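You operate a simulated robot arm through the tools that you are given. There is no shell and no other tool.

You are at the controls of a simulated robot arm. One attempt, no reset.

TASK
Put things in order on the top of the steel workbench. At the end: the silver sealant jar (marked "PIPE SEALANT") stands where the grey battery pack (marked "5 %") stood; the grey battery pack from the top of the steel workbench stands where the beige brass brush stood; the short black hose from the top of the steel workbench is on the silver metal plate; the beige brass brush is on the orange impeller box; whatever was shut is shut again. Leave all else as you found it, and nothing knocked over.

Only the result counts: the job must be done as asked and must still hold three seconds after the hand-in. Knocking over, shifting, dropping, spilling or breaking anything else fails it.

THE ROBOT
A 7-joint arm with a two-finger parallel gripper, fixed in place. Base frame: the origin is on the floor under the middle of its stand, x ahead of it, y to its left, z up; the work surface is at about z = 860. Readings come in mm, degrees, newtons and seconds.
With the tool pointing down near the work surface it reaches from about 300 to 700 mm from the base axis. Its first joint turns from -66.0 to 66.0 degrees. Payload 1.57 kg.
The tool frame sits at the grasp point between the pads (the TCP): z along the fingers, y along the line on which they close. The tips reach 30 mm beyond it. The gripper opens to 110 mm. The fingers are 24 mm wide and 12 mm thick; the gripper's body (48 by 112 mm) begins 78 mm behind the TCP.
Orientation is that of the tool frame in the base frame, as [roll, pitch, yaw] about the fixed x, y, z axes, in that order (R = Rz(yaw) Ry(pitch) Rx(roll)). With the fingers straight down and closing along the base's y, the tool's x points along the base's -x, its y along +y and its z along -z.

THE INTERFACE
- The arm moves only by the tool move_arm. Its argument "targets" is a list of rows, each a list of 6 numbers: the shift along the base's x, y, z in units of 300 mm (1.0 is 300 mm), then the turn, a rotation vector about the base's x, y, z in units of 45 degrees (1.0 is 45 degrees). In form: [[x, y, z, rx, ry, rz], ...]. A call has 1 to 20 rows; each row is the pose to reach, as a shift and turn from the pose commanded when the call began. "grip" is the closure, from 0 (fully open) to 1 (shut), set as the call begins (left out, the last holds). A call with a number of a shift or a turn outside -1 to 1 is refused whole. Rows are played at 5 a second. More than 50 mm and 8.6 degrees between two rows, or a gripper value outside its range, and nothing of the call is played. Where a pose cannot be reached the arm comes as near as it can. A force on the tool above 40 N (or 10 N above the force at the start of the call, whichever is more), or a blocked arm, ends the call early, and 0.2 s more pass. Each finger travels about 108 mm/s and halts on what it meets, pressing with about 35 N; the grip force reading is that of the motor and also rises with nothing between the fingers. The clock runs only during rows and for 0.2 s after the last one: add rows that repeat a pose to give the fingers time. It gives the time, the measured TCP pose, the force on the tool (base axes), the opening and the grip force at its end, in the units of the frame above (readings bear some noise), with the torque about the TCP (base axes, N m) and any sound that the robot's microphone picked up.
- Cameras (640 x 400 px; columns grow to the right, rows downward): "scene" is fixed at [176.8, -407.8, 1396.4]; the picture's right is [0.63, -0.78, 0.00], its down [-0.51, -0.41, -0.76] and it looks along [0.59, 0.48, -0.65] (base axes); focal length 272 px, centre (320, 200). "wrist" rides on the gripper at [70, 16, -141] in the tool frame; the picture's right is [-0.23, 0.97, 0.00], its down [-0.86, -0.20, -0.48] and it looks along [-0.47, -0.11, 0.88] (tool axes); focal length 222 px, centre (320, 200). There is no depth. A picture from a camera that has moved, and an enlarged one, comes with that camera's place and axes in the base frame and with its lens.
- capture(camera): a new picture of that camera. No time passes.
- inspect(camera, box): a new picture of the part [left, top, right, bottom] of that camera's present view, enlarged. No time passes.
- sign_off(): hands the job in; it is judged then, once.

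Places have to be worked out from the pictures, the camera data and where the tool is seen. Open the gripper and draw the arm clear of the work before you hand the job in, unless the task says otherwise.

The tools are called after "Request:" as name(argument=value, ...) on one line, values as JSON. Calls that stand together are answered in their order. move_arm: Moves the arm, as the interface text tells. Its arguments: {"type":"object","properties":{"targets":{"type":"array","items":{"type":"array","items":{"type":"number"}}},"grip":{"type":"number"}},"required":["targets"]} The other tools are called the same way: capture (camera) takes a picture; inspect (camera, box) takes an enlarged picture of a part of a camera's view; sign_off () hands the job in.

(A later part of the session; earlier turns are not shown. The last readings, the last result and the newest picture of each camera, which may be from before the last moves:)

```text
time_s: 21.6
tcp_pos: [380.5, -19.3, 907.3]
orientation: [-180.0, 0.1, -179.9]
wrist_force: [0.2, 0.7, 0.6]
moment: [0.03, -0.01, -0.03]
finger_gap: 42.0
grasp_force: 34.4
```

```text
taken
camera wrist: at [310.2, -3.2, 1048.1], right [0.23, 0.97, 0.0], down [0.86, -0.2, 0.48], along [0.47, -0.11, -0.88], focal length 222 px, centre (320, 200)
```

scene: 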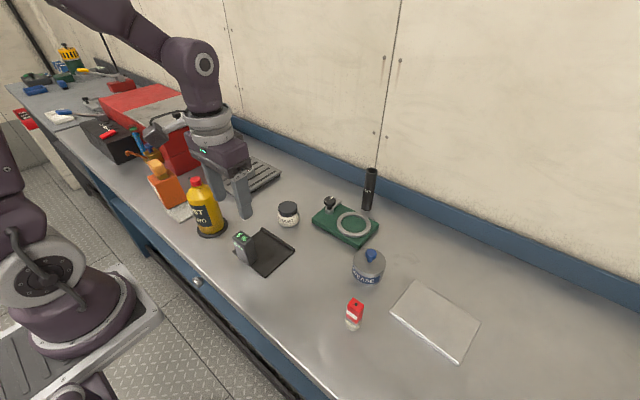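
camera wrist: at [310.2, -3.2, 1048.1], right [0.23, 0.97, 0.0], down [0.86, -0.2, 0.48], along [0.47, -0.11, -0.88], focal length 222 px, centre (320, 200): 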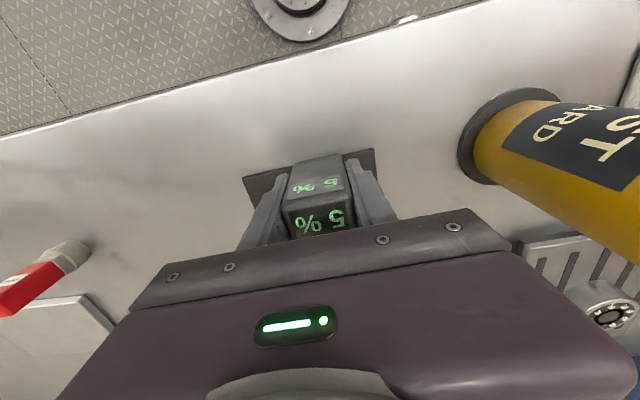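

The battery is gripped (gap 42 mm). I lift it, carry it to the brush's former spot and stop about 15 mm above the surface.

Request:
move_arm(targets=[[0, 0, 0.03, 0, 0, 0], [0, 0, 0.12, 0, 0, 0], [0, 0, 0.22, 0, 0, 0], [0, 0, 0.307, 0, 0, 0], [0.0541, -0.0865, 0.307, 0, 0, 0], [0.1083, -0.1731, 0.307, 0, 0, 0], [0.1624, -0.2596, 0.307, 0, 0, 0], [0.2166, -0.3462, 0.307, 0, 0, 0], [0.2707, -0.4327, 0.307, 0, 0, 0], [0.2707, -0.4327, 0.307, 0, 0, 0], [0.2707, -0.4327, 0.2, 0, 0, 0], [0.2707, -0.4327, 0.1, 0, 0, 0], [0.2707, -0.4327, 0.05, 0, 0, 0], [0.2707, -0.4327, 0.05, 0, 0, 0]], grip=1)

Request:
capture(camera="wrist")

Request:
inspect(camera="scene", box=[220, 180, 400, 320])

```text
time_s: 24.6
tcp_pos: [459.2, -150.0, 921.7]
orientation: [179.9, 0.0, -179.9]
wrist_force: [-0.1, 0.3, -1.4]
moment: [0.01, 0.02, 0.0]
finger_gap: 41.6
grasp_force: 34.9
```

```text
taken
camera wrist: at [391.0, -133.9, 1062.7], right [0.23, 0.97, 0.0], down [0.86, -0.2, 0.48], along [0.47, -0.11, -0.88], focal length 222 px, centre (320, 200)
```

wrist: 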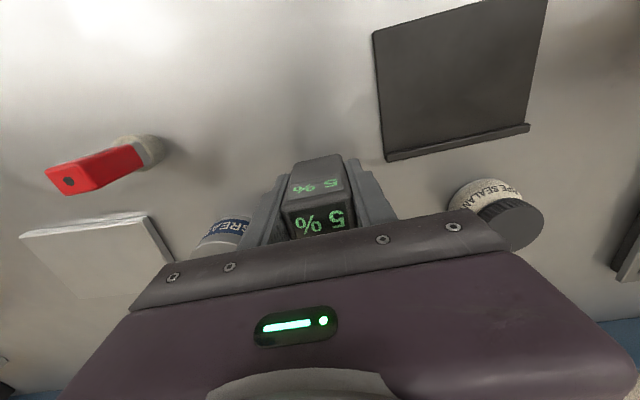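

```text
2.86 times, centred on (310, 250) of scene
camera zoom: at [176.8, -407.8, 1396.4], right [0.63, -0.78, 0.0], down [-0.51, -0.41, -0.76], along [0.59, 0.48, -0.65], focal length 778 px, centre (349, 57)
```

zoom: 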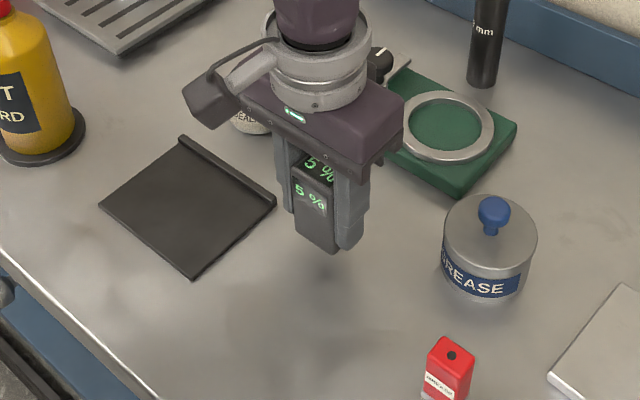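

The battery hangs upright over the old brush spot. I lower 13 mm, then creep for contact.

Request:
move_arm(targets=[[0, 0, -0.015, 0, 0, 0], [0, 0, -0.03, 0, 0, 0], [0, 0, -0.043, 0, 0, 0], [0, 0, -0.043, 0, 0, 0]], grip=1)

Request:
move_arm(targets=[[0, 0, -0.004, 0, 0, 0], [0, 0, -0.008, 0, 0, 0], [0, 0, -0.008, 0, 0, 0]], grip=1)

```text
time_s: 25.6
tcp_pos: [461.3, -150.4, 909.5]
orientation: [179.9, 0.0, -180.0]
wrist_force: [-0.3, -0.3, -0.1]
moment: [0.02, -0.03, -0.01]
finger_gap: 41.6
grasp_force: 34.6
```

```text
time_s: 26.4
tcp_pos: [460.1, -150.9, 906.4]
orientation: [-180.0, -0.1, 180.0]
wrist_force: [-0.1, -0.5, -1.1]
moment: [0.0, 0.0, 0.0]
finger_gap: 41.5
grasp_force: 34.8
```

No contact yet at z≈906; I keep creeping down.

Request:
move_arm(targets=[[0, 0, -0.004, 0, 0, 0], [0, 0, -0.007, 0, 0, 0], [0, 0, -0.007, 0, 0, 0]], grip=1)

Request:
inspect(camera="scene", box=[270, 210, 350, 280])

```text
time_s: 27.2
tcp_pos: [460.1, -149.3, 904.5]
orientation: [-180.0, 0.0, -180.0]
wrist_force: [-1.3, -0.3, -1.4]
moment: [-0.01, 0.02, -0.01]
finger_gap: 41.7
grasp_force: 35.0
```

```text
5.71 times, centred on (310, 245) of scene
camera zoom: at [176.8, -407.8, 1396.4], right [0.63, -0.78, 0.0], down [-0.51, -0.41, -0.76], along [0.59, 0.48, -0.65], focal length 1556 px, centre (377, -57)
```

zoom: 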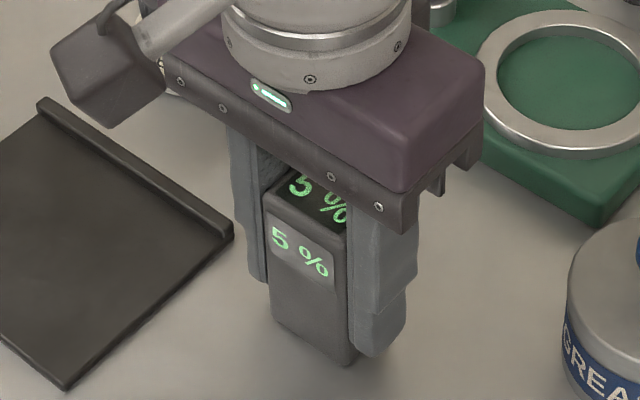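

Request:
move_arm(targets=[[0, 0, -0.004, 0, 0, 0], [0, 0, -0.007, 0, 0, 0], [0, 0, -0.007, 0, 0, 0]], grip=1)

```text
time_s: 28.0
tcp_pos: [459.8, -150.9, 902.2]
orientation: [-179.9, 0.0, 180.0]
wrist_force: [-0.2, 0.0, -1.3]
moment: [0.01, 0.02, 0.01]
finger_gap: 41.5
grasp_force: 35.0
```

Still free at z≈902 (force −1.3 N is just the battery's weight). I lower another 2 mm.

Request:
move_arm(targets=[[0, 0, -0.004, 0, 0, 0], [0, 0, -0.007, 0, 0, 0], [0, 0, -0.007, 0, 0, 0]], grip=1)

Request:
capture(camera="wrist")

Request:
inspect(camera="scene", box=[270, 210, 350, 280])

```text
time_s: 28.8
tcp_pos: [460.1, -149.6, 901.8]
orientation: [-179.9, 0.0, 180.0]
wrist_force: [-3.2, 3.2, 31.3]
moment: [0.11, 0.1, 0.06]
finger_gap: 42.0
grasp_force: 34.7
```

```text
taken
camera wrist: at [390.7, -133.8, 1042.4], right [0.23, 0.97, 0.0], down [0.85, -0.2, 0.48], along [0.47, -0.11, -0.88], focal length 222 px, centre (320, 200)
```

wrist: 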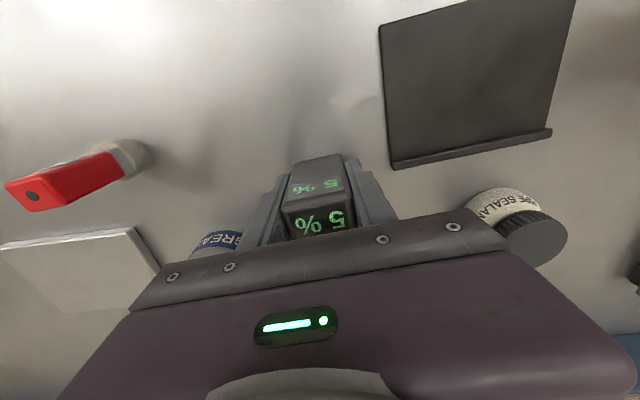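

```text
5.71 times, centred on (310, 245) of scene
camera zoom: at [176.3, -407.6, 1396.6], right [0.63, -0.78, 0.0], down [-0.51, -0.41, -0.76], along [0.59, 0.48, -0.65], focal length 1556 px, centre (377, -57)
```

zoom: 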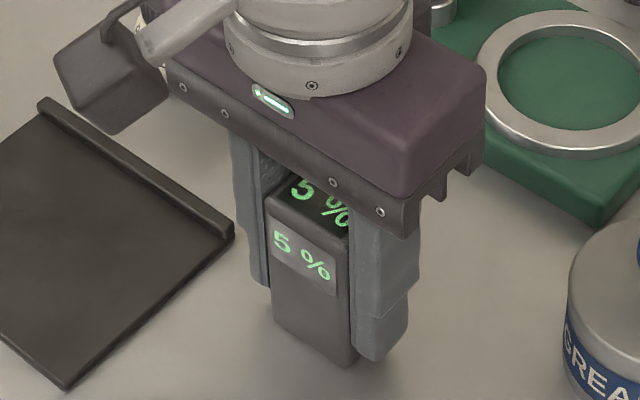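

Contact: 31 N. I back off 1.6 mm to leave only light pressure, then release in small increments.

Request:
move_arm(targets=[[0, 0, 0.0053, 0, 0, 0], [0, 0, 0.0053, 0, 0, 0]], grip=1)

Request:
move_arm(targets=[[0, 0, 0, 0, 0, 0], [0, 0, 0, 0, 0, 0]], grip=0.6)

Request:
inspect(camera="wrist", box=[230, 130, 410, 250])

```text
time_s: 29.4
tcp_pos: [460.2, -150.2, 901.5]
orientation: [180.0, -0.1, -179.9]
wrist_force: [1.5, 0.7, 3.0]
moment: [-0.05, -0.11, 0.04]
finger_gap: 41.8
grasp_force: 35.6
```

```text
time_s: 30.0
tcp_pos: [460.3, -150.7, 902.3]
orientation: [-180.0, 0.1, -179.9]
wrist_force: [0.1, -0.1, 0.2]
moment: [-0.03, -0.02, -0.01]
finger_gap: 44.1
grasp_force: 0.1
```

```text
3.33 times, centred on (320, 190) of wrist
camera zoom: at [390.4, -134.2, 1043.0], right [0.23, 0.97, 0.0], down [0.86, -0.2, 0.48], along [0.47, -0.11, -0.88], focal length 740 px, centre (320, 233)
```

zoom: 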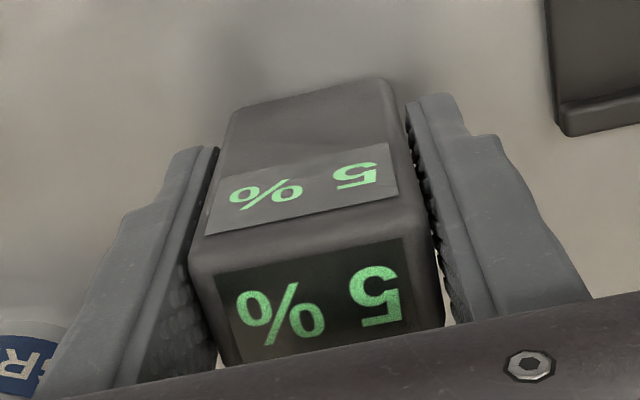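

The gripper released symmetrically and the battery stayed put. I open to 70 mm and lift straight up.

Request:
move_arm(targets=[[0, 0, 0, 0, 0, 0], [0, 0, 0, 0, 0, 0]], grip=0.4)

Request:
inspect(camera="wrist", box=[230, 130, 410, 250])

Request:
move_arm(targets=[[0, 0, 0.04, 0, 0, 0], [0, 0, 0.12, 0, 0, 0], [0, 0, 0.25, 0, 0, 0], [0, 0, 0.4, 0, 0, 0], [0, 0, 0.5, 0, 0, 0], [0, 0, 0.5, 0, 0, 0]], grip=0.4)

Request:
capture(camera="wrist")

Request:
capture(camera="scene")

```text
time_s: 30.6
tcp_pos: [460.5, -149.6, 901.6]
orientation: [180.0, 0.1, -180.0]
wrist_force: [0.0, 0.9, -0.1]
moment: [0.03, -0.01, 0.01]
finger_gap: 66.1
grasp_force: 0.0
```

```text
3.33 times, centred on (320, 190) of wrist
camera zoom: at [390.5, -134.2, 1043.0], right [0.23, 0.97, 0.0], down [0.86, -0.2, 0.48], along [0.47, -0.11, -0.88], focal length 740 px, centre (320, 233)
```

zoom: 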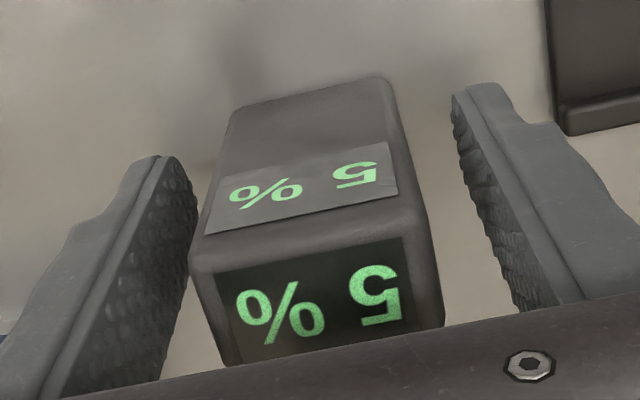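

```text
time_s: 32.0
tcp_pos: [463.5, -150.9, 1052.1]
orientation: [180.0, 0.0, 180.0]
wrist_force: [-0.2, -0.7, 0.3]
moment: [0.0, 0.04, 0.02]
finger_gap: 65.9
grasp_force: 0.0
```

```text
taken
camera wrist: at [393.2, -134.5, 1192.2], right [0.23, 0.97, 0.0], down [0.85, -0.2, 0.48], along [0.47, -0.11, -0.88], focal length 222 px, centre (320, 200)
```

wrist: 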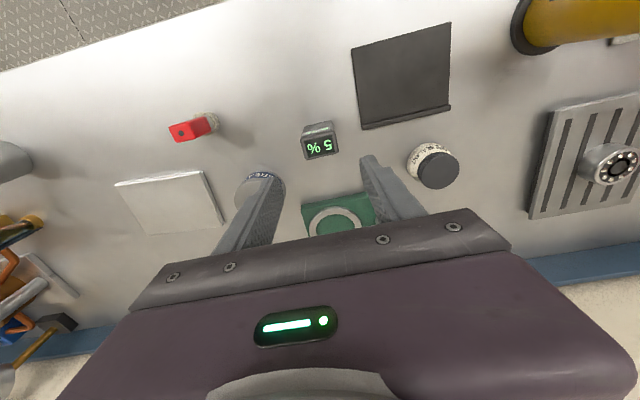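

```text
taken
```

scene: 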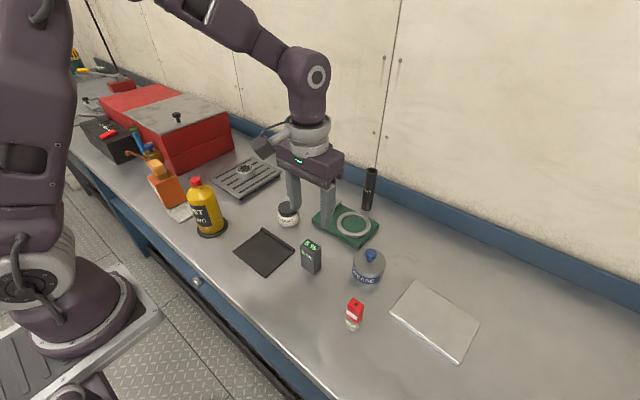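

The battery stands at the old brush spot. Now I locate the jar more exactly.

Request:
inspect(camera="wrist", box=[380, 120, 500, 210])

Request:
inspect(camera="scene", box=[250, 180, 330, 240])

```text
4.44 times, centred on (440, 165) of wrist
camera zoom: at [393.2, -134.5, 1192.2], right [0.23, 0.97, 0.0], down [0.85, -0.2, 0.48], along [0.47, -0.11, -0.88], focal length 987 px, centre (-213, 356)
```

zoom: 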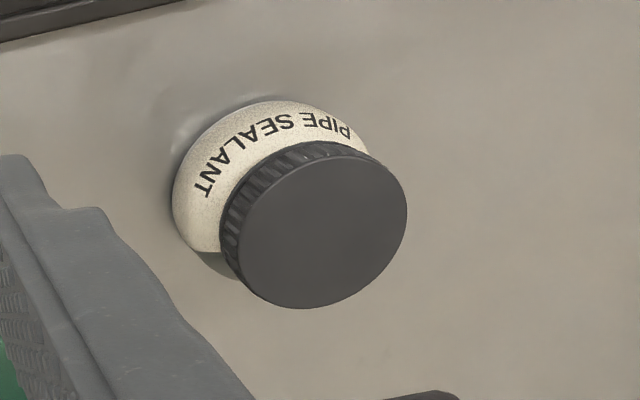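

```text
6.67 times, centred on (290, 210) of scene
camera zoom: at [176.8, -407.8, 1396.4], right [0.63, -0.78, 0.0], down [-0.51, -0.41, -0.76], along [0.59, 0.48, -0.65], focal length 1816 px, centre (520, 133)
```

zoom: 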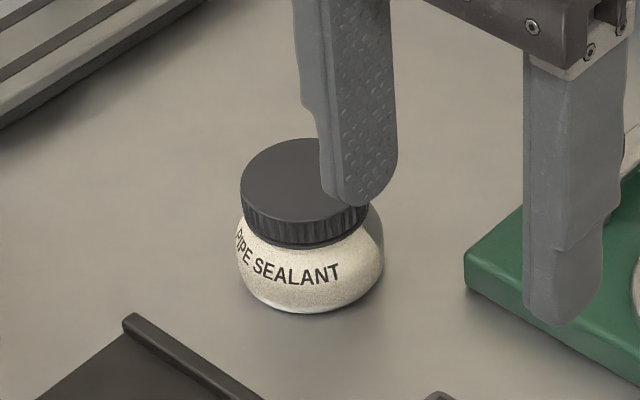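

The jar's lid top centre triangulates to ≈(536,-5,916), lid ⌀≈50, body ⌀≈59. I move above it with the gripper at 80 mm to check.

Request:
move_arm(targets=[[0.0499, 0.0968, 0, 0, 0, 0], [0.0997, 0.1936, 0, 0, 0, 0], [0.1496, 0.2904, 0, 0, 0, 0], [0.1994, 0.3872, 0, 0, 0, 0], [0.2493, 0.484, 0, 0, 0, 0], [0.2493, 0.484, -0.144, 0, 0, 0], [0.2493, 0.484, -0.144, 0, 0, 0]], grip=0.25)

Request:
capture(camera="wrist")

Request:
inspect(camera="wrist", box=[240, 90, 400, 210])

Request:
inspect(camera="scene", box=[230, 150, 350, 290])

```text
time_s: 33.6
tcp_pos: [534.0, -3.7, 1009.1]
orientation: [-180.0, 0.0, 180.0]
wrist_force: [0.7, 0.2, 0.4]
moment: [0.02, 0.01, 0.04]
finger_gap: 82.7
grasp_force: 0.1
```

```text
taken
camera wrist: at [465.2, 12.1, 1149.3], right [0.23, 0.97, 0.0], down [0.85, -0.2, 0.48], along [0.47, -0.11, -0.88], focal length 222 px, centre (320, 200)
```

wrist: 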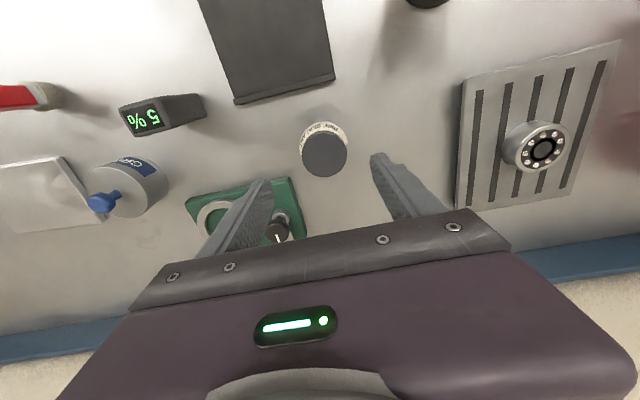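

```text
3.33 times, centred on (320, 150) of wrist
camera zoom: at [465.2, 12.1, 1149.3], right [0.23, 0.97, 0.0], down [0.85, -0.2, 0.48], along [0.47, -0.11, -0.88], focal length 740 px, centre (320, 367)
```

zoom: 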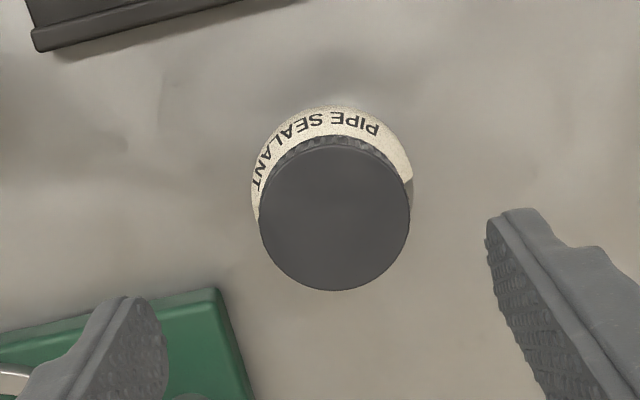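

```text
2.86 times, centred on (290, 220) of scene
camera zoom: at [176.8, -407.8, 1396.4], right [0.63, -0.78, 0.0], down [-0.51, -0.41, -0.76], along [0.59, 0.48, -0.65], focal length 778 px, centre (406, 143)
```

zoom: 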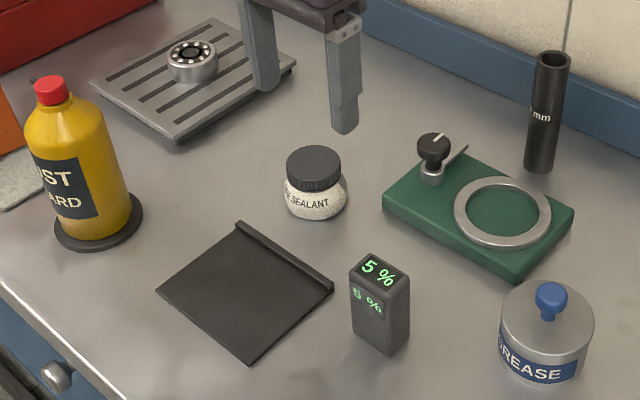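

The jar centre is ≈(536.5,-0.3). I shift slightly and descend to TCP ≈894 around the jar body.

Request:
move_arm(targets=[[0.0043, 0.012, -0.08, 0, 0, 0], [0.0043, 0.012, -0.18, 0, 0, 0], [0.0043, 0.012, -0.27, 0, 0, 0], [0.0043, 0.012, -0.34, 0, 0, 0], [0.0043, 0.012, -0.37, 0, 0, 0], [0.0043, 0.012, -0.3833, 0, 0, 0], [0.0043, 0.012, -0.3833, 0, 0, 0]], grip=0.25)

Request:
capture(camera="wrist")

Request:
inspect(camera="scene", box=[230, 150, 350, 250])

```text
time_s: 35.2
tcp_pos: [536.5, -2.2, 894.8]
orientation: [-179.9, 0.0, -179.9]
wrist_force: [0.3, -0.4, 0.3]
moment: [0.02, 0.02, -0.02]
finger_gap: 82.6
grasp_force: 0.1
```

```text
taken
camera wrist: at [467.1, 14.6, 1034.5], right [0.23, 0.97, 0.0], down [0.86, -0.2, 0.48], along [0.47, -0.11, -0.88], focal length 222 px, centre (320, 200)
```

wrist: 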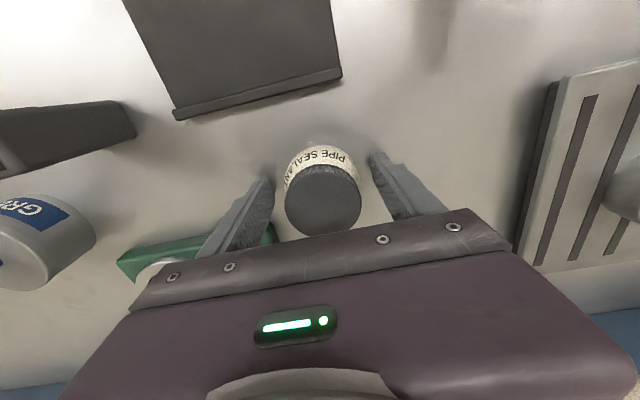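

```text
4.00 times, centred on (290, 200) of scene
camera zoom: at [176.8, -407.8, 1396.4], right [0.63, -0.78, 0.0], down [-0.51, -0.41, -0.76], along [0.59, 0.48, -0.65], focal length 1089 px, centre (440, 200)
```

zoom: 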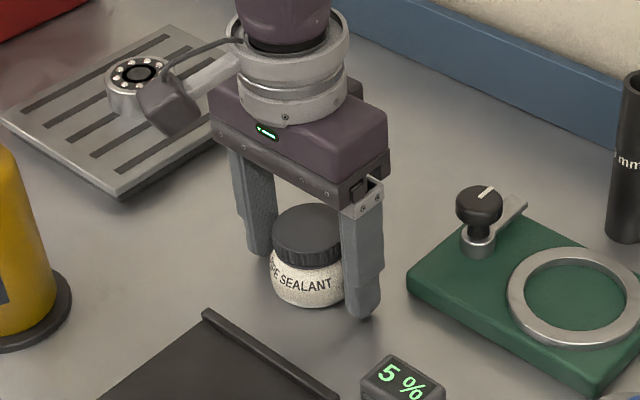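

The jar sits centred between the fingers. I close on its body.

Request:
move_arm(targets=[[0, 0, 0, 0, 0, 0], [0, 0, 0, 0, 0, 0], [0, 0, 0, 0, 0, 0]], grip=1)

Request:
capture(camera="wrist")

```text
time_s: 36.0
tcp_pos: [536.3, -1.6, 894.6]
orientation: [-179.9, 0.0, 180.0]
wrist_force: [0.2, -0.4, -0.2]
moment: [0.02, -0.03, -0.02]
finger_gap: 58.5
grasp_force: 35.5
```

```text
taken
camera wrist: at [467.1, 14.6, 1034.6], right [0.23, 0.97, 0.0], down [0.86, -0.2, 0.48], along [0.47, -0.11, -0.88], focal length 222 px, centre (320, 200)
```

wrist: 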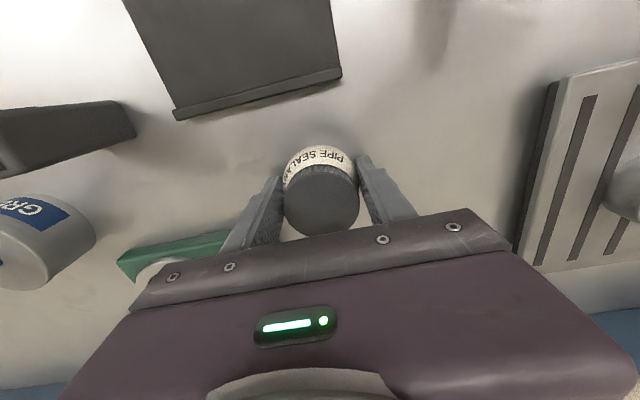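

Gripped at 58.5 mm. I lift slowly 30 mm and check that the whole jar comes along level.

Request:
move_arm(targets=[[0, 0, 0.02, 0, 0, 0], [0, 0, 0.05, 0, 0, 0], [0, 0, 0.1, 0, 0, 0], [0, 0, 0.1, 0, 0, 0]], grip=1)

Request:
inspect(camera="scene", box=[230, 150, 350, 250])

Request:
inspect(camera="wrist", box=[230, 120, 410, 250])

```text
time_s: 37.0
tcp_pos: [536.6, -1.6, 924.9]
orientation: [180.0, 0.0, -180.0]
wrist_force: [-0.7, 0.4, -1.6]
moment: [0.01, 0.02, 0.0]
finger_gap: 58.3
grasp_force: 34.3
```

```text
4.00 times, centred on (290, 200) of scene
camera zoom: at [176.8, -407.8, 1396.4], right [0.63, -0.78, 0.0], down [-0.51, -0.41, -0.76], along [0.59, 0.48, -0.65], focal length 1089 px, centre (440, 200)
```

zoom: 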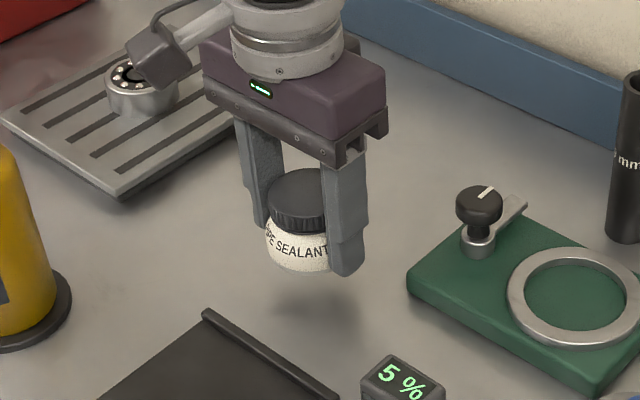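

```text
3.08 times, centred on (320, 185) of wrist
camera zoom: at [467.0, 14.8, 1065.7], right [0.23, 0.97, 0.0], down [0.86, -0.2, 0.48], along [0.47, -0.11, -0.88], focal length 684 px, centre (320, 246)
```

zoom: 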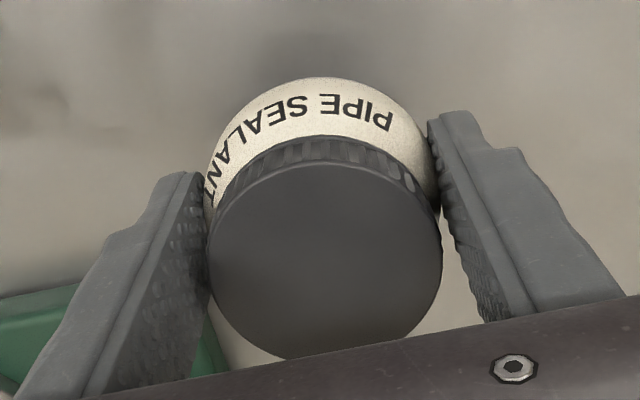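

The jar lifts level with its lid on. I carry it over the tray to the battery's former spot (aiming ≈(384,-20)) and stop ~12 mm above.

Request:
move_arm(targets=[[0, 0, 0.06, 0, 0, 0], [0, 0, 0.1, 0, 0, 0], [-0.08, -0.0105, 0.1, 0, 0, 0], [-0.19, -0.0248, 0.1, 0, 0, 0], [-0.3, -0.0392, 0.1, 0, 0, 0], [-0.41, -0.0536, 0.1, 0, 0, 0], [-0.5103, -0.0667, 0.1, 0, 0, 0], [-0.5103, -0.0667, 0.1, 0, 0, 0], [-0.5103, -0.0667, 0.03, 0, 0, 0], [-0.5103, -0.0667, -0.043, 0, 0, 0], [-0.5103, -0.0667, -0.043, 0, 0, 0]], grip=1)

Request:
capture(camera="wrist")

Request:
inspect(camera="scene", box=[200, 180, 320, 290])

```text
time_s: 39.4
tcp_pos: [382.2, -21.2, 911.3]
orientation: [-180.0, -0.1, -180.0]
wrist_force: [-0.5, -0.3, -1.3]
moment: [0.01, 0.0, -0.01]
finger_gap: 58.4
grasp_force: 34.9
```

```text
taken
camera wrist: at [312.8, -5.4, 1051.9], right [0.23, 0.97, 0.0], down [0.86, -0.2, 0.48], along [0.47, -0.11, -0.88], focal length 222 px, centre (320, 200)
```

wrist: 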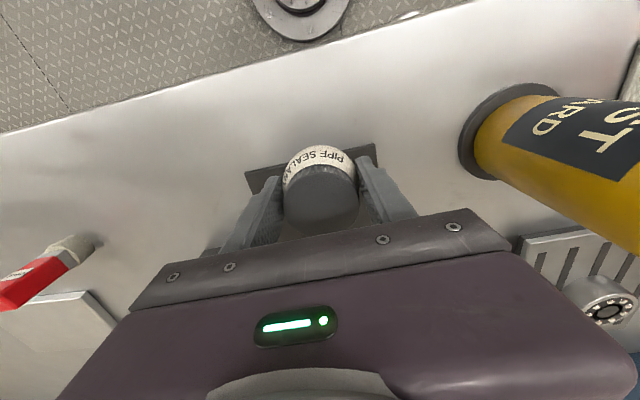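

```text
3.64 times, centred on (260, 235) of scene
camera zoom: at [176.8, -407.8, 1396.4], right [0.63, -0.78, 0.0], down [-0.51, -0.41, -0.76], along [0.59, 0.48, -0.65], focal length 990 px, centre (538, 73)
```

zoom: 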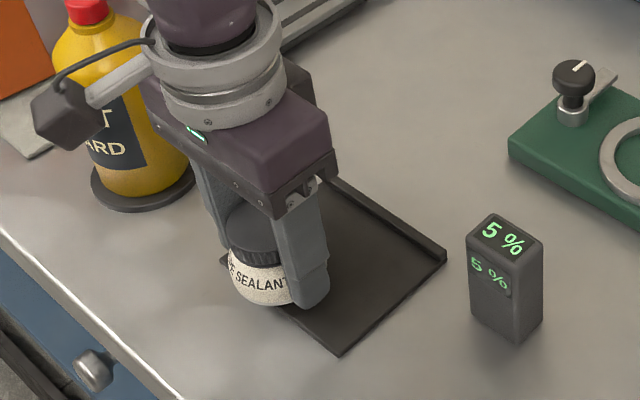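

The jar is over the battery's old place. I lower 8 mm, then creep to contact.

Request:
move_arm(targets=[[0, 0, -0.013, 0, 0, 0], [0, 0, -0.027, 0, 0, 0], [0, 0, -0.027, 0, 0, 0]], grip=1)

Request:
move_arm(targets=[[0, 0, -0.004, 0, 0, 0], [0, 0, -0.007, 0, 0, 0], [0, 0, -0.007, 0, 0, 0]], grip=1)

```text
time_s: 40.2
tcp_pos: [382.7, -21.9, 903.7]
orientation: [-180.0, 0.0, -179.9]
wrist_force: [0.0, -0.3, -2.1]
moment: [-0.01, 0.0, -0.01]
finger_gap: 58.4
grasp_force: 35.3
```

```text
time_s: 41.0
tcp_pos: [383.6, -21.8, 900.7]
orientation: [-180.0, 0.0, 179.9]
wrist_force: [0.6, -0.4, -1.2]
moment: [-0.02, -0.02, 0.01]
finger_gap: 58.0
grasp_force: 34.9
```

No contact yet at z≈901; continuing in 1 mm steps.

Request:
move_arm(targets=[[0, 0, -0.003, 0, 0, 0], [0, 0, -0.005, 0, 0, 0], [0, 0, -0.005, 0, 0, 0]], grip=1)

```text
time_s: 41.8
tcp_pos: [383.7, -21.0, 900.3]
orientation: [-179.9, 0.1, -180.0]
wrist_force: [0.4, -0.4, -0.8]
moment: [-0.01, 0.03, -0.03]
finger_gap: 58.2
grasp_force: 34.6
```

Request:
move_arm(targets=[[0, 0, -0.003, 0, 0, 0], [0, 0, -0.005, 0, 0, 0], [0, 0, -0.005, 0, 0, 0]], grip=1)

Request:
inspect(camera="scene", box=[210, 210, 310, 280])

```text
time_s: 42.6
tcp_pos: [383.0, -21.5, 897.6]
orientation: [179.9, 0.1, -180.0]
wrist_force: [0.3, -2.0, 23.1]
moment: [0.17, 0.07, 0.05]
finger_gap: 58.4
grasp_force: 35.2
```

```text
5.71 times, centred on (260, 245) of scene
camera zoom: at [176.5, -407.8, 1396.4], right [0.63, -0.78, 0.0], down [-0.51, -0.41, -0.76], along [0.59, 0.48, -0.65], focal length 1556 px, centre (663, -57)
```

zoom: 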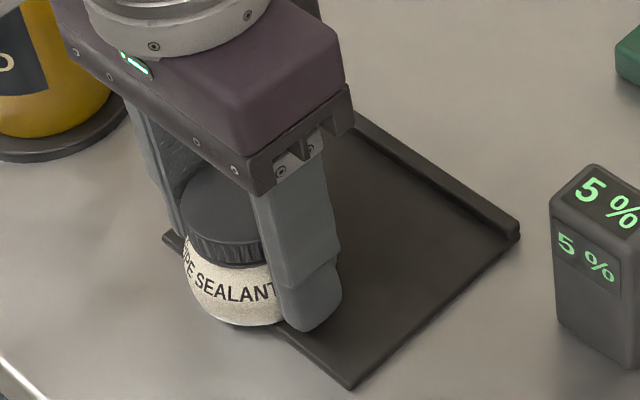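

Contact at 23 N. I back off 1.2 mm and release in small increments.

Request:
move_arm(targets=[[0, 0, 0.004, 0, 0, 0], [0, 0, 0.004, 0, 0, 0]], grip=1)

Request:
move_arm(targets=[[0, 0, 0, 0, 0, 0], [0, 0, 0, 0, 0, 0]], grip=0.45)

Request:
inspect(camera="wrist", box=[230, 120, 410, 250])

Request:
inspect(camera="scene", box=[210, 210, 310, 280])

```text
time_s: 43.2
tcp_pos: [384.0, -20.2, 901.2]
orientation: [180.0, -0.1, -179.9]
wrist_force: [-0.2, 0.5, -1.2]
moment: [0.0, -0.01, 0.0]
finger_gap: 58.4
grasp_force: 34.8
```

```text
time_s: 43.8
tcp_pos: [382.3, -21.3, 900.0]
orientation: [-179.9, 0.1, 180.0]
wrist_force: [0.1, 0.2, -0.4]
moment: [0.03, -0.01, -0.01]
finger_gap: 60.6
grasp_force: 0.0
```

```text
3.08 times, centred on (320, 185) of wrist
camera zoom: at [313.7, -5.0, 1040.6], right [0.23, 0.97, 0.0], down [0.86, -0.2, 0.48], along [0.47, -0.11, -0.88], focal length 684 px, centre (320, 246)
```

zoom: 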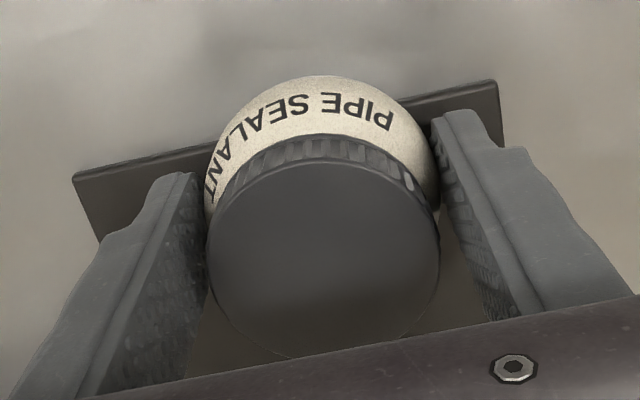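

```text
5.71 times, centred on (260, 245) of scene
camera zoom: at [176.8, -407.8, 1396.4], right [0.63, -0.78, 0.0], down [-0.51, -0.41, -0.76], along [0.59, 0.48, -0.65], focal length 1556 px, centre (663, -57)
```

zoom: 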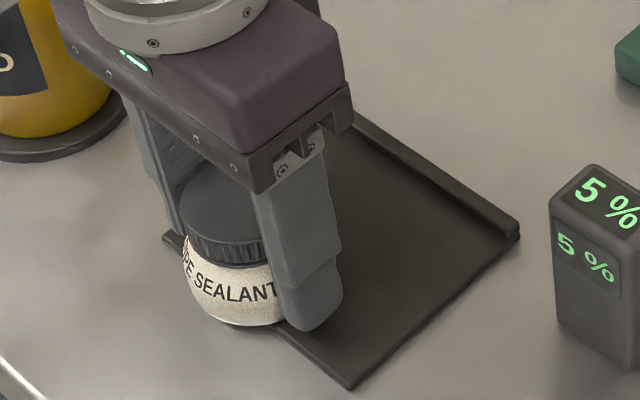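

The jar stands by itself on the tray. I open wider and lift away.

Request:
move_arm(targets=[[0, 0, 0, 0, 0, 0], [0, 0, 0, 0, 0, 0]], grip=0.25)

Request:
inspect(camera="wrist", box=[230, 120, 410, 250])

Request:
move_arm(targets=[[0, 0, 0.04, 0, 0, 0], [0, 0, 0.13, 0, 0, 0], [0, 0, 0.27, 0, 0, 0], [0, 0, 0.42, 0, 0, 0], [0, 0, 0.57, 0, 0, 0], [0, 0, 0.57, 0, 0, 0]], grip=0.25)

Request:
capture(camera="wrist")

Request:
capture(camera="scene")

```text
time_s: 44.4
tcp_pos: [383.1, -21.3, 900.1]
orientation: [-179.9, -0.1, 180.0]
wrist_force: [-0.3, 0.3, -0.7]
moment: [0.05, 0.0, -0.01]
finger_gap: 82.3
grasp_force: 0.0
```

```text
3.08 times, centred on (320, 185) of wrist
camera zoom: at [313.7, -5.0, 1040.6], right [0.23, 0.97, 0.0], down [0.86, -0.2, 0.48], along [0.47, -0.11, -0.88], focal length 684 px, centre (320, 246)
```

zoom: 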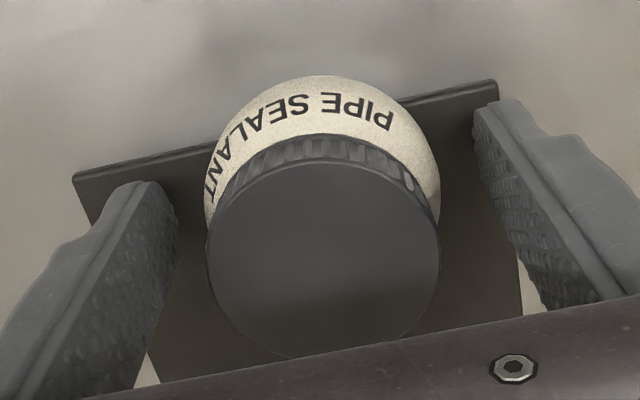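

```text
time_s: 45.8
tcp_pos: [382.8, -21.7, 1071.4]
orientation: [180.0, 0.0, -180.0]
wrist_force: [-0.2, 0.3, 0.4]
moment: [-0.02, -0.02, -0.01]
finger_gap: 82.6
grasp_force: 0.0
```

```text
taken
camera wrist: at [314.0, -6.1, 1213.0], right [0.23, 0.97, 0.0], down [0.86, -0.2, 0.48], along [0.47, -0.11, -0.88], focal length 222 px, centre (320, 200)
```

wrist: 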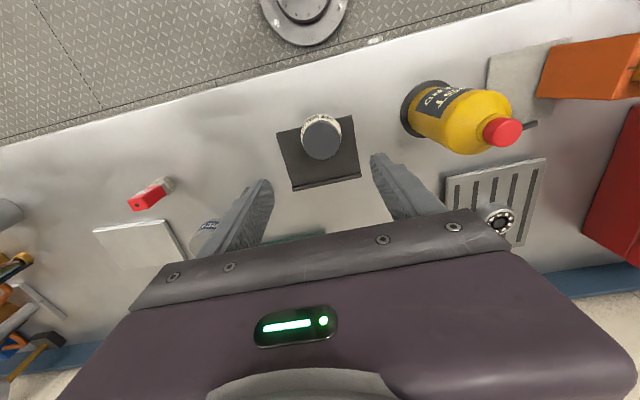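

```text
taken
```

scene: 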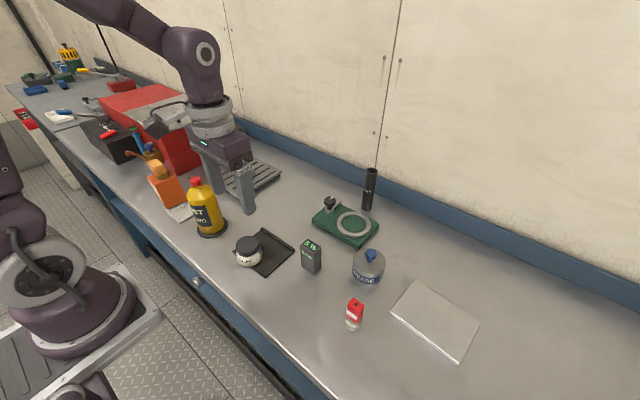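

The jar is in place. I check it and the battery from the scene camera at high zoom.

Request:
inspect(camera="scene", box=[215, 220, 335, 290])

Request:
inspect(camera="wrist", box=[250, 90, 400, 200])

Request:
inspect(camera="scene", box=[330, 155, 410, 225])

```text
5.33 times, centred on (275, 255) of scene
camera zoom: at [176.8, -407.8, 1396.4], right [0.63, -0.78, 0.0], down [-0.51, -0.41, -0.76], along [0.59, 0.48, -0.65], focal length 1452 px, centre (560, -93)
```

zoom: 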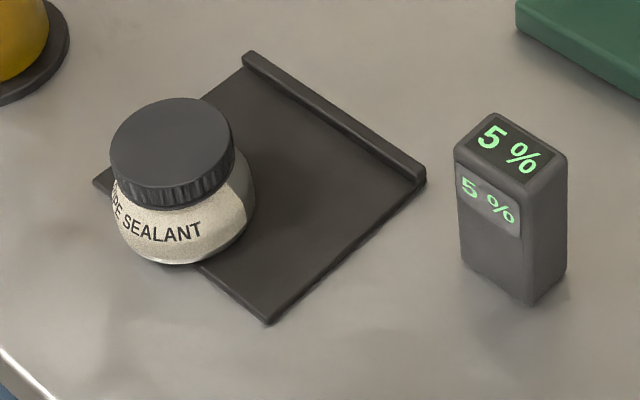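

```text
3.64 times, centred on (325, 145) of wrist
camera zoom: at [314.0, -6.1, 1213.0], right [0.23, 0.97, 0.0], down [0.86, -0.2, 0.48], along [0.47, -0.11, -0.88], focal length 808 px, centre (302, 400)
```

zoom: 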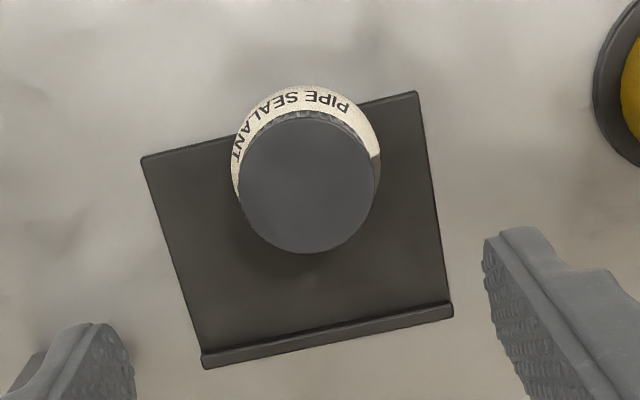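

```text
5.71 times, centred on (370, 190) of scene
camera zoom: at [176.8, -407.8, 1396.4], right [0.63, -0.78, 0.0], down [-0.51, -0.41, -0.76], along [0.59, 0.48, -0.65], focal length 1556 px, centre (34, 257)
```

zoom: 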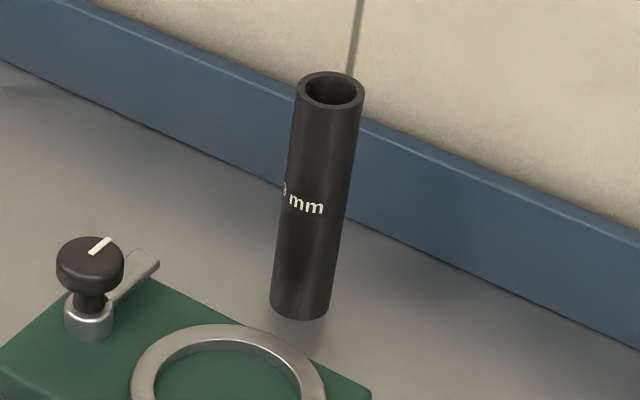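

Jar and battery are both upright. Next the hose at ≈(722,-141), ⌀≈31, top ≈991; it is beyond straight-down reach so I tilt the tool 30° forward while moving to a viewing pose at (560,-141,1100).

Request:
move_arm(targets=[[0.0982, -0.0664, 0.0161, 0, -0.111, 0], [0.1964, -0.1329, 0.0322, 0, -0.222, 0], [0.2946, -0.1993, 0.0483, 0, -0.333, 0], [0.3929, -0.2658, 0.0645, 0, -0.444, 0], [0.4911, -0.3322, 0.0806, 0, -0.556, 0], [0.5893, -0.3987, 0.0967, 0, -0.667, 0], [0.5893, -0.3987, 0.0967, 0, -0.667, 0]], grip=0.3)

Request:
capture(camera="wrist")

Request:
capture(camera="scene")

```text
time_s: 47.4
tcp_pos: [561.5, -140.2, 1100.0]
orientation: [180.0, 30.1, -179.9]
wrist_force: [0.8, 0.4, -0.6]
moment: [-0.01, 0.03, -0.03]
finger_gap: 76.8
grasp_force: 0.1
```

```text
taken
camera wrist: at [429.8, -123.2, 1185.9], right [0.2, 0.97, 0.11], down [0.5, -0.2, 0.84], along [0.84, -0.11, -0.53], focal length 222 px, centre (320, 200)
```

wrist: 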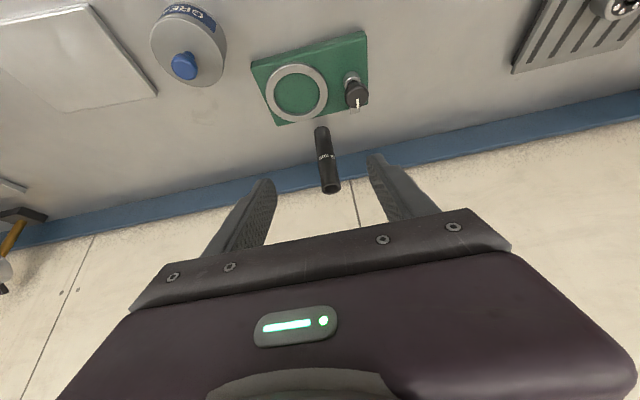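

```text
taken
```

scene: 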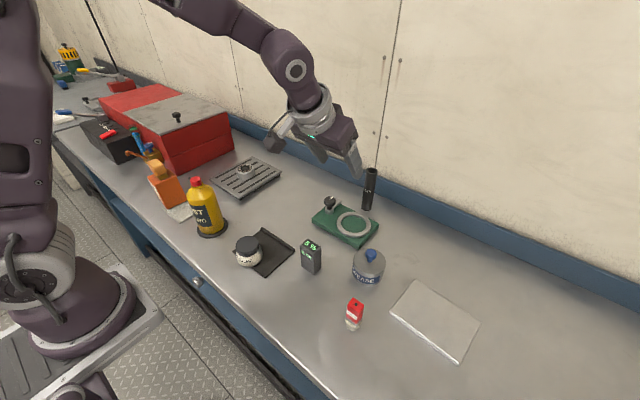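

The tilt works and the hose is in view. I enlarge to refine its position.

Request:
inspect(camera="wrist", box=[270, 110, 390, 210])

```text
4.00 times, centred on (330, 160) of wrist
camera zoom: at [429.8, -123.2, 1185.9], right [0.2, 0.97, 0.11], down [0.5, -0.2, 0.84], along [0.84, -0.11, -0.53], focal length 888 px, centre (280, 360)
```

zoom: 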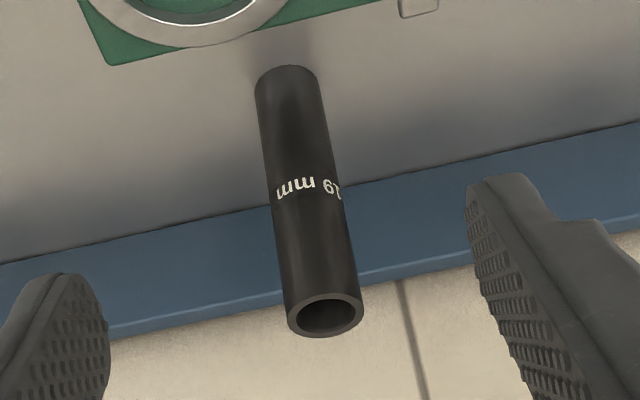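

Hose centre ≈(720,-140.3). I go to a pre-approach pose 100 mm back along the tilted tool axis.

Request:
move_arm(targets=[[0.09, -0.001, -0.065, 0, 0, 0], [0.18, -0.002, -0.13, 0, 0, 0], [0.27, -0.003, -0.2, 0, 0, 0], [0.365, -0.0035, -0.273, 0, 0, 0], [0.365, -0.0035, -0.273, 0, 0, 0]], grip=0.4)

Request:
capture(camera="wrist")

Request:
inspect(camera="scene", box=[280, 110, 420, 250])

```text
time_s: 48.6
tcp_pos: [668.9, -141.9, 1017.3]
orientation: [179.9, 30.1, 180.0]
wrist_force: [-0.4, -0.1, 0.3]
moment: [0.01, -0.02, 0.01]
finger_gap: 66.1
grasp_force: 0.1
```

```text
taken
camera wrist: at [537.7, -125.0, 1104.6], right [0.2, 0.97, 0.11], down [0.5, -0.2, 0.84], along [0.84, -0.11, -0.53], focal length 222 px, centre (320, 200)
```

wrist: 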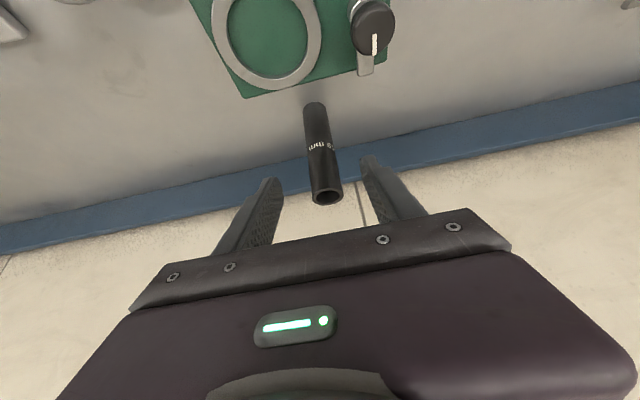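

```text
2.86 times, centred on (350, 180) of scene
camera zoom: at [176.8, -407.8, 1396.4], right [0.63, -0.78, 0.0], down [-0.51, -0.41, -0.76], along [0.59, 0.48, -0.65], focal length 778 px, centre (234, 257)
```

zoom: 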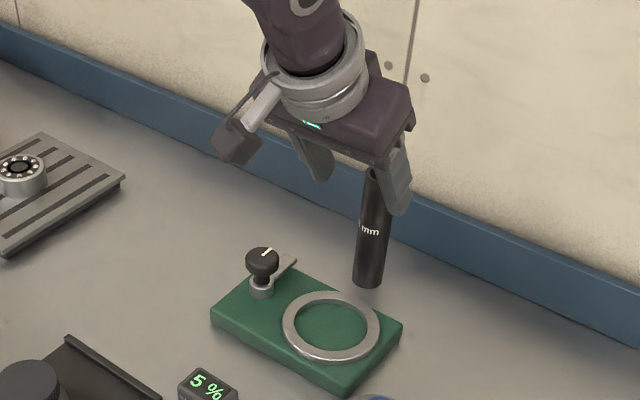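

The hose lies centred between the fingers at ≈(719,-140.5). I advance along the tilted tool axis to straddle it at z≈930.

Request:
move_arm(targets=[[0.034, 0.001, -0.058, 0, 0, 0], [0.068, 0.0015, -0.117, 0, 0, 0], [0.101, 0.0015, -0.175, 0, 0, 0], [0.135, 0.0015, -0.234, 0, 0, 0], [0.169, 0.0015, -0.292, 0, 0, 0], [0.169, 0.0015, -0.292, 0, 0, 0]], grip=0.4)

Request:
capture(camera="wrist")

Request:
inspect(camera="scene", box=[300, 130, 420, 240])

```text
time_s: 50.0
tcp_pos: [721.2, -140.3, 930.5]
orientation: [180.0, 30.0, 180.0]
wrist_force: [-0.2, -1.0, -0.6]
moment: [0.0, -0.01, -0.01]
finger_gap: 65.7
grasp_force: 0.1
```

```text
taken
camera wrist: at [590.1, -125.3, 1015.8], right [0.2, 0.97, 0.11], down [0.5, -0.2, 0.84], along [0.84, -0.11, -0.53], focal length 222 px, centre (320, 200)
```

wrist: 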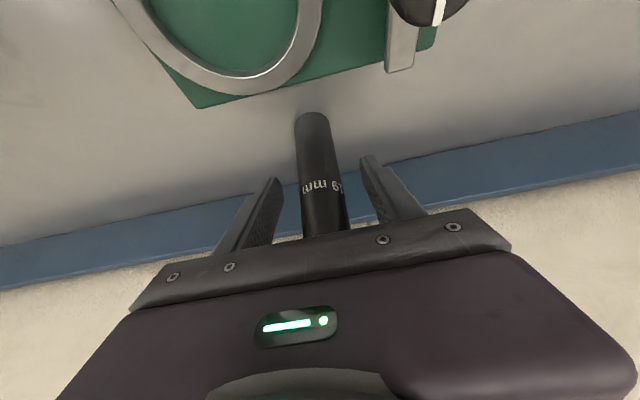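

```text
3.64 times, centred on (360, 185) of scene
camera zoom: at [176.8, -407.8, 1396.4], right [0.63, -0.78, 0.0], down [-0.51, -0.41, -0.76], along [0.59, 0.48, -0.65], focal length 990 px, centre (174, 254)
```

zoom: 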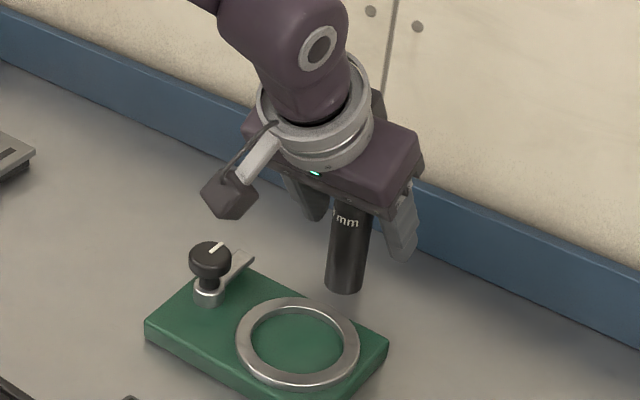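

The hose is between the pads. I close the gripper on it.

Request:
move_arm(targets=[[0, 0, 0, 0, 0, 0], [0, 0, 0, 0, 0, 0], [0, 0, 0, 0, 0, 0]], grip=1)

Request:
capture(camera="wrist")

```text
time_s: 50.8
tcp_pos: [720.8, -140.8, 928.8]
orientation: [-180.0, 30.0, 180.0]
wrist_force: [0.7, 0.3, 0.1]
moment: [0.01, 0.01, 0.0]
finger_gap: 31.2
grasp_force: 34.8
```

```text
taken
camera wrist: at [590.0, -125.3, 1016.1], right [0.2, 0.97, 0.11], down [0.5, -0.2, 0.84], along [0.84, -0.11, -0.53], focal length 222 px, centre (320, 200)
```

wrist: 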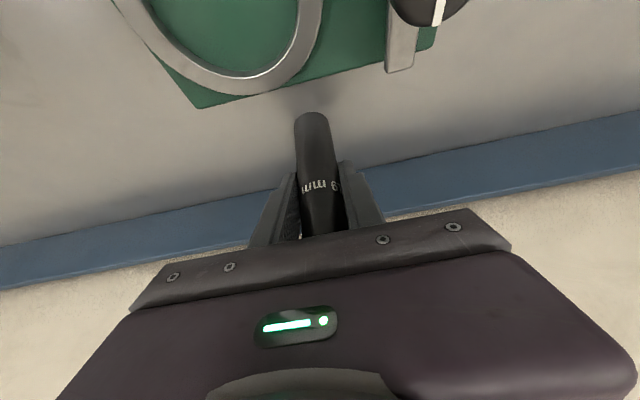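

The hose is gripped (31 mm). I lift it straight up and check it hangs vertical.

Request:
move_arm(targets=[[0, 0, 0.03, 0, 0, 0], [0, 0, 0.1, 0, 0, 0], [0, 0, 0.2, 0, 0, 0], [0, 0, 0.32, 0, 0, 0], [0, 0, 0.42, 0, 0, 0], [0, 0, 0.42, 0, 0, 0]], grip=1)

Request:
capture(camera="wrist")

Request:
inspect(camera="scene", box=[290, 80, 430, 240])

```text
time_s: 52.2
tcp_pos: [719.3, -139.7, 1055.5]
orientation: [180.0, 30.0, 180.0]
wrist_force: [-0.6, 0.3, -1.4]
moment: [0.0, -0.01, 0.03]
finger_gap: 31.1
grasp_force: 34.5
```

```text
taken
camera wrist: at [588.4, -125.0, 1141.7], right [0.2, 0.97, 0.11], down [0.5, -0.2, 0.84], along [0.84, -0.11, -0.53], focal length 222 px, centre (320, 200)
```

wrist: 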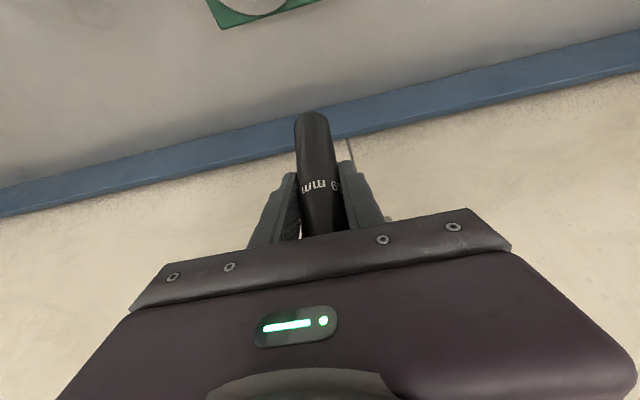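

```text
2.50 times, centred on (360, 160) of scene
camera zoom: at [176.8, -407.8, 1396.4], right [0.63, -0.78, 0.0], down [-0.51, -0.41, -0.76], along [0.59, 0.48, -0.65], focal length 681 px, centre (220, 300)
```

zoom: 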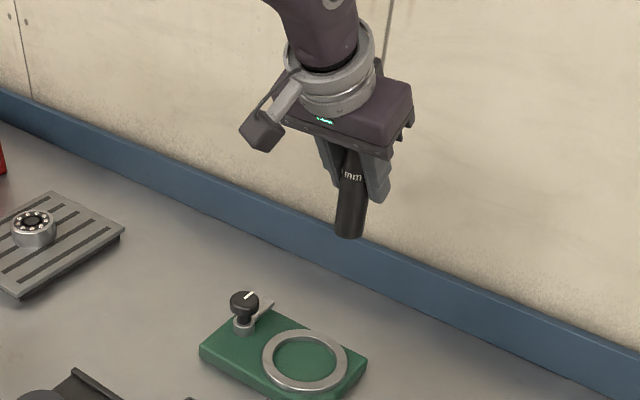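

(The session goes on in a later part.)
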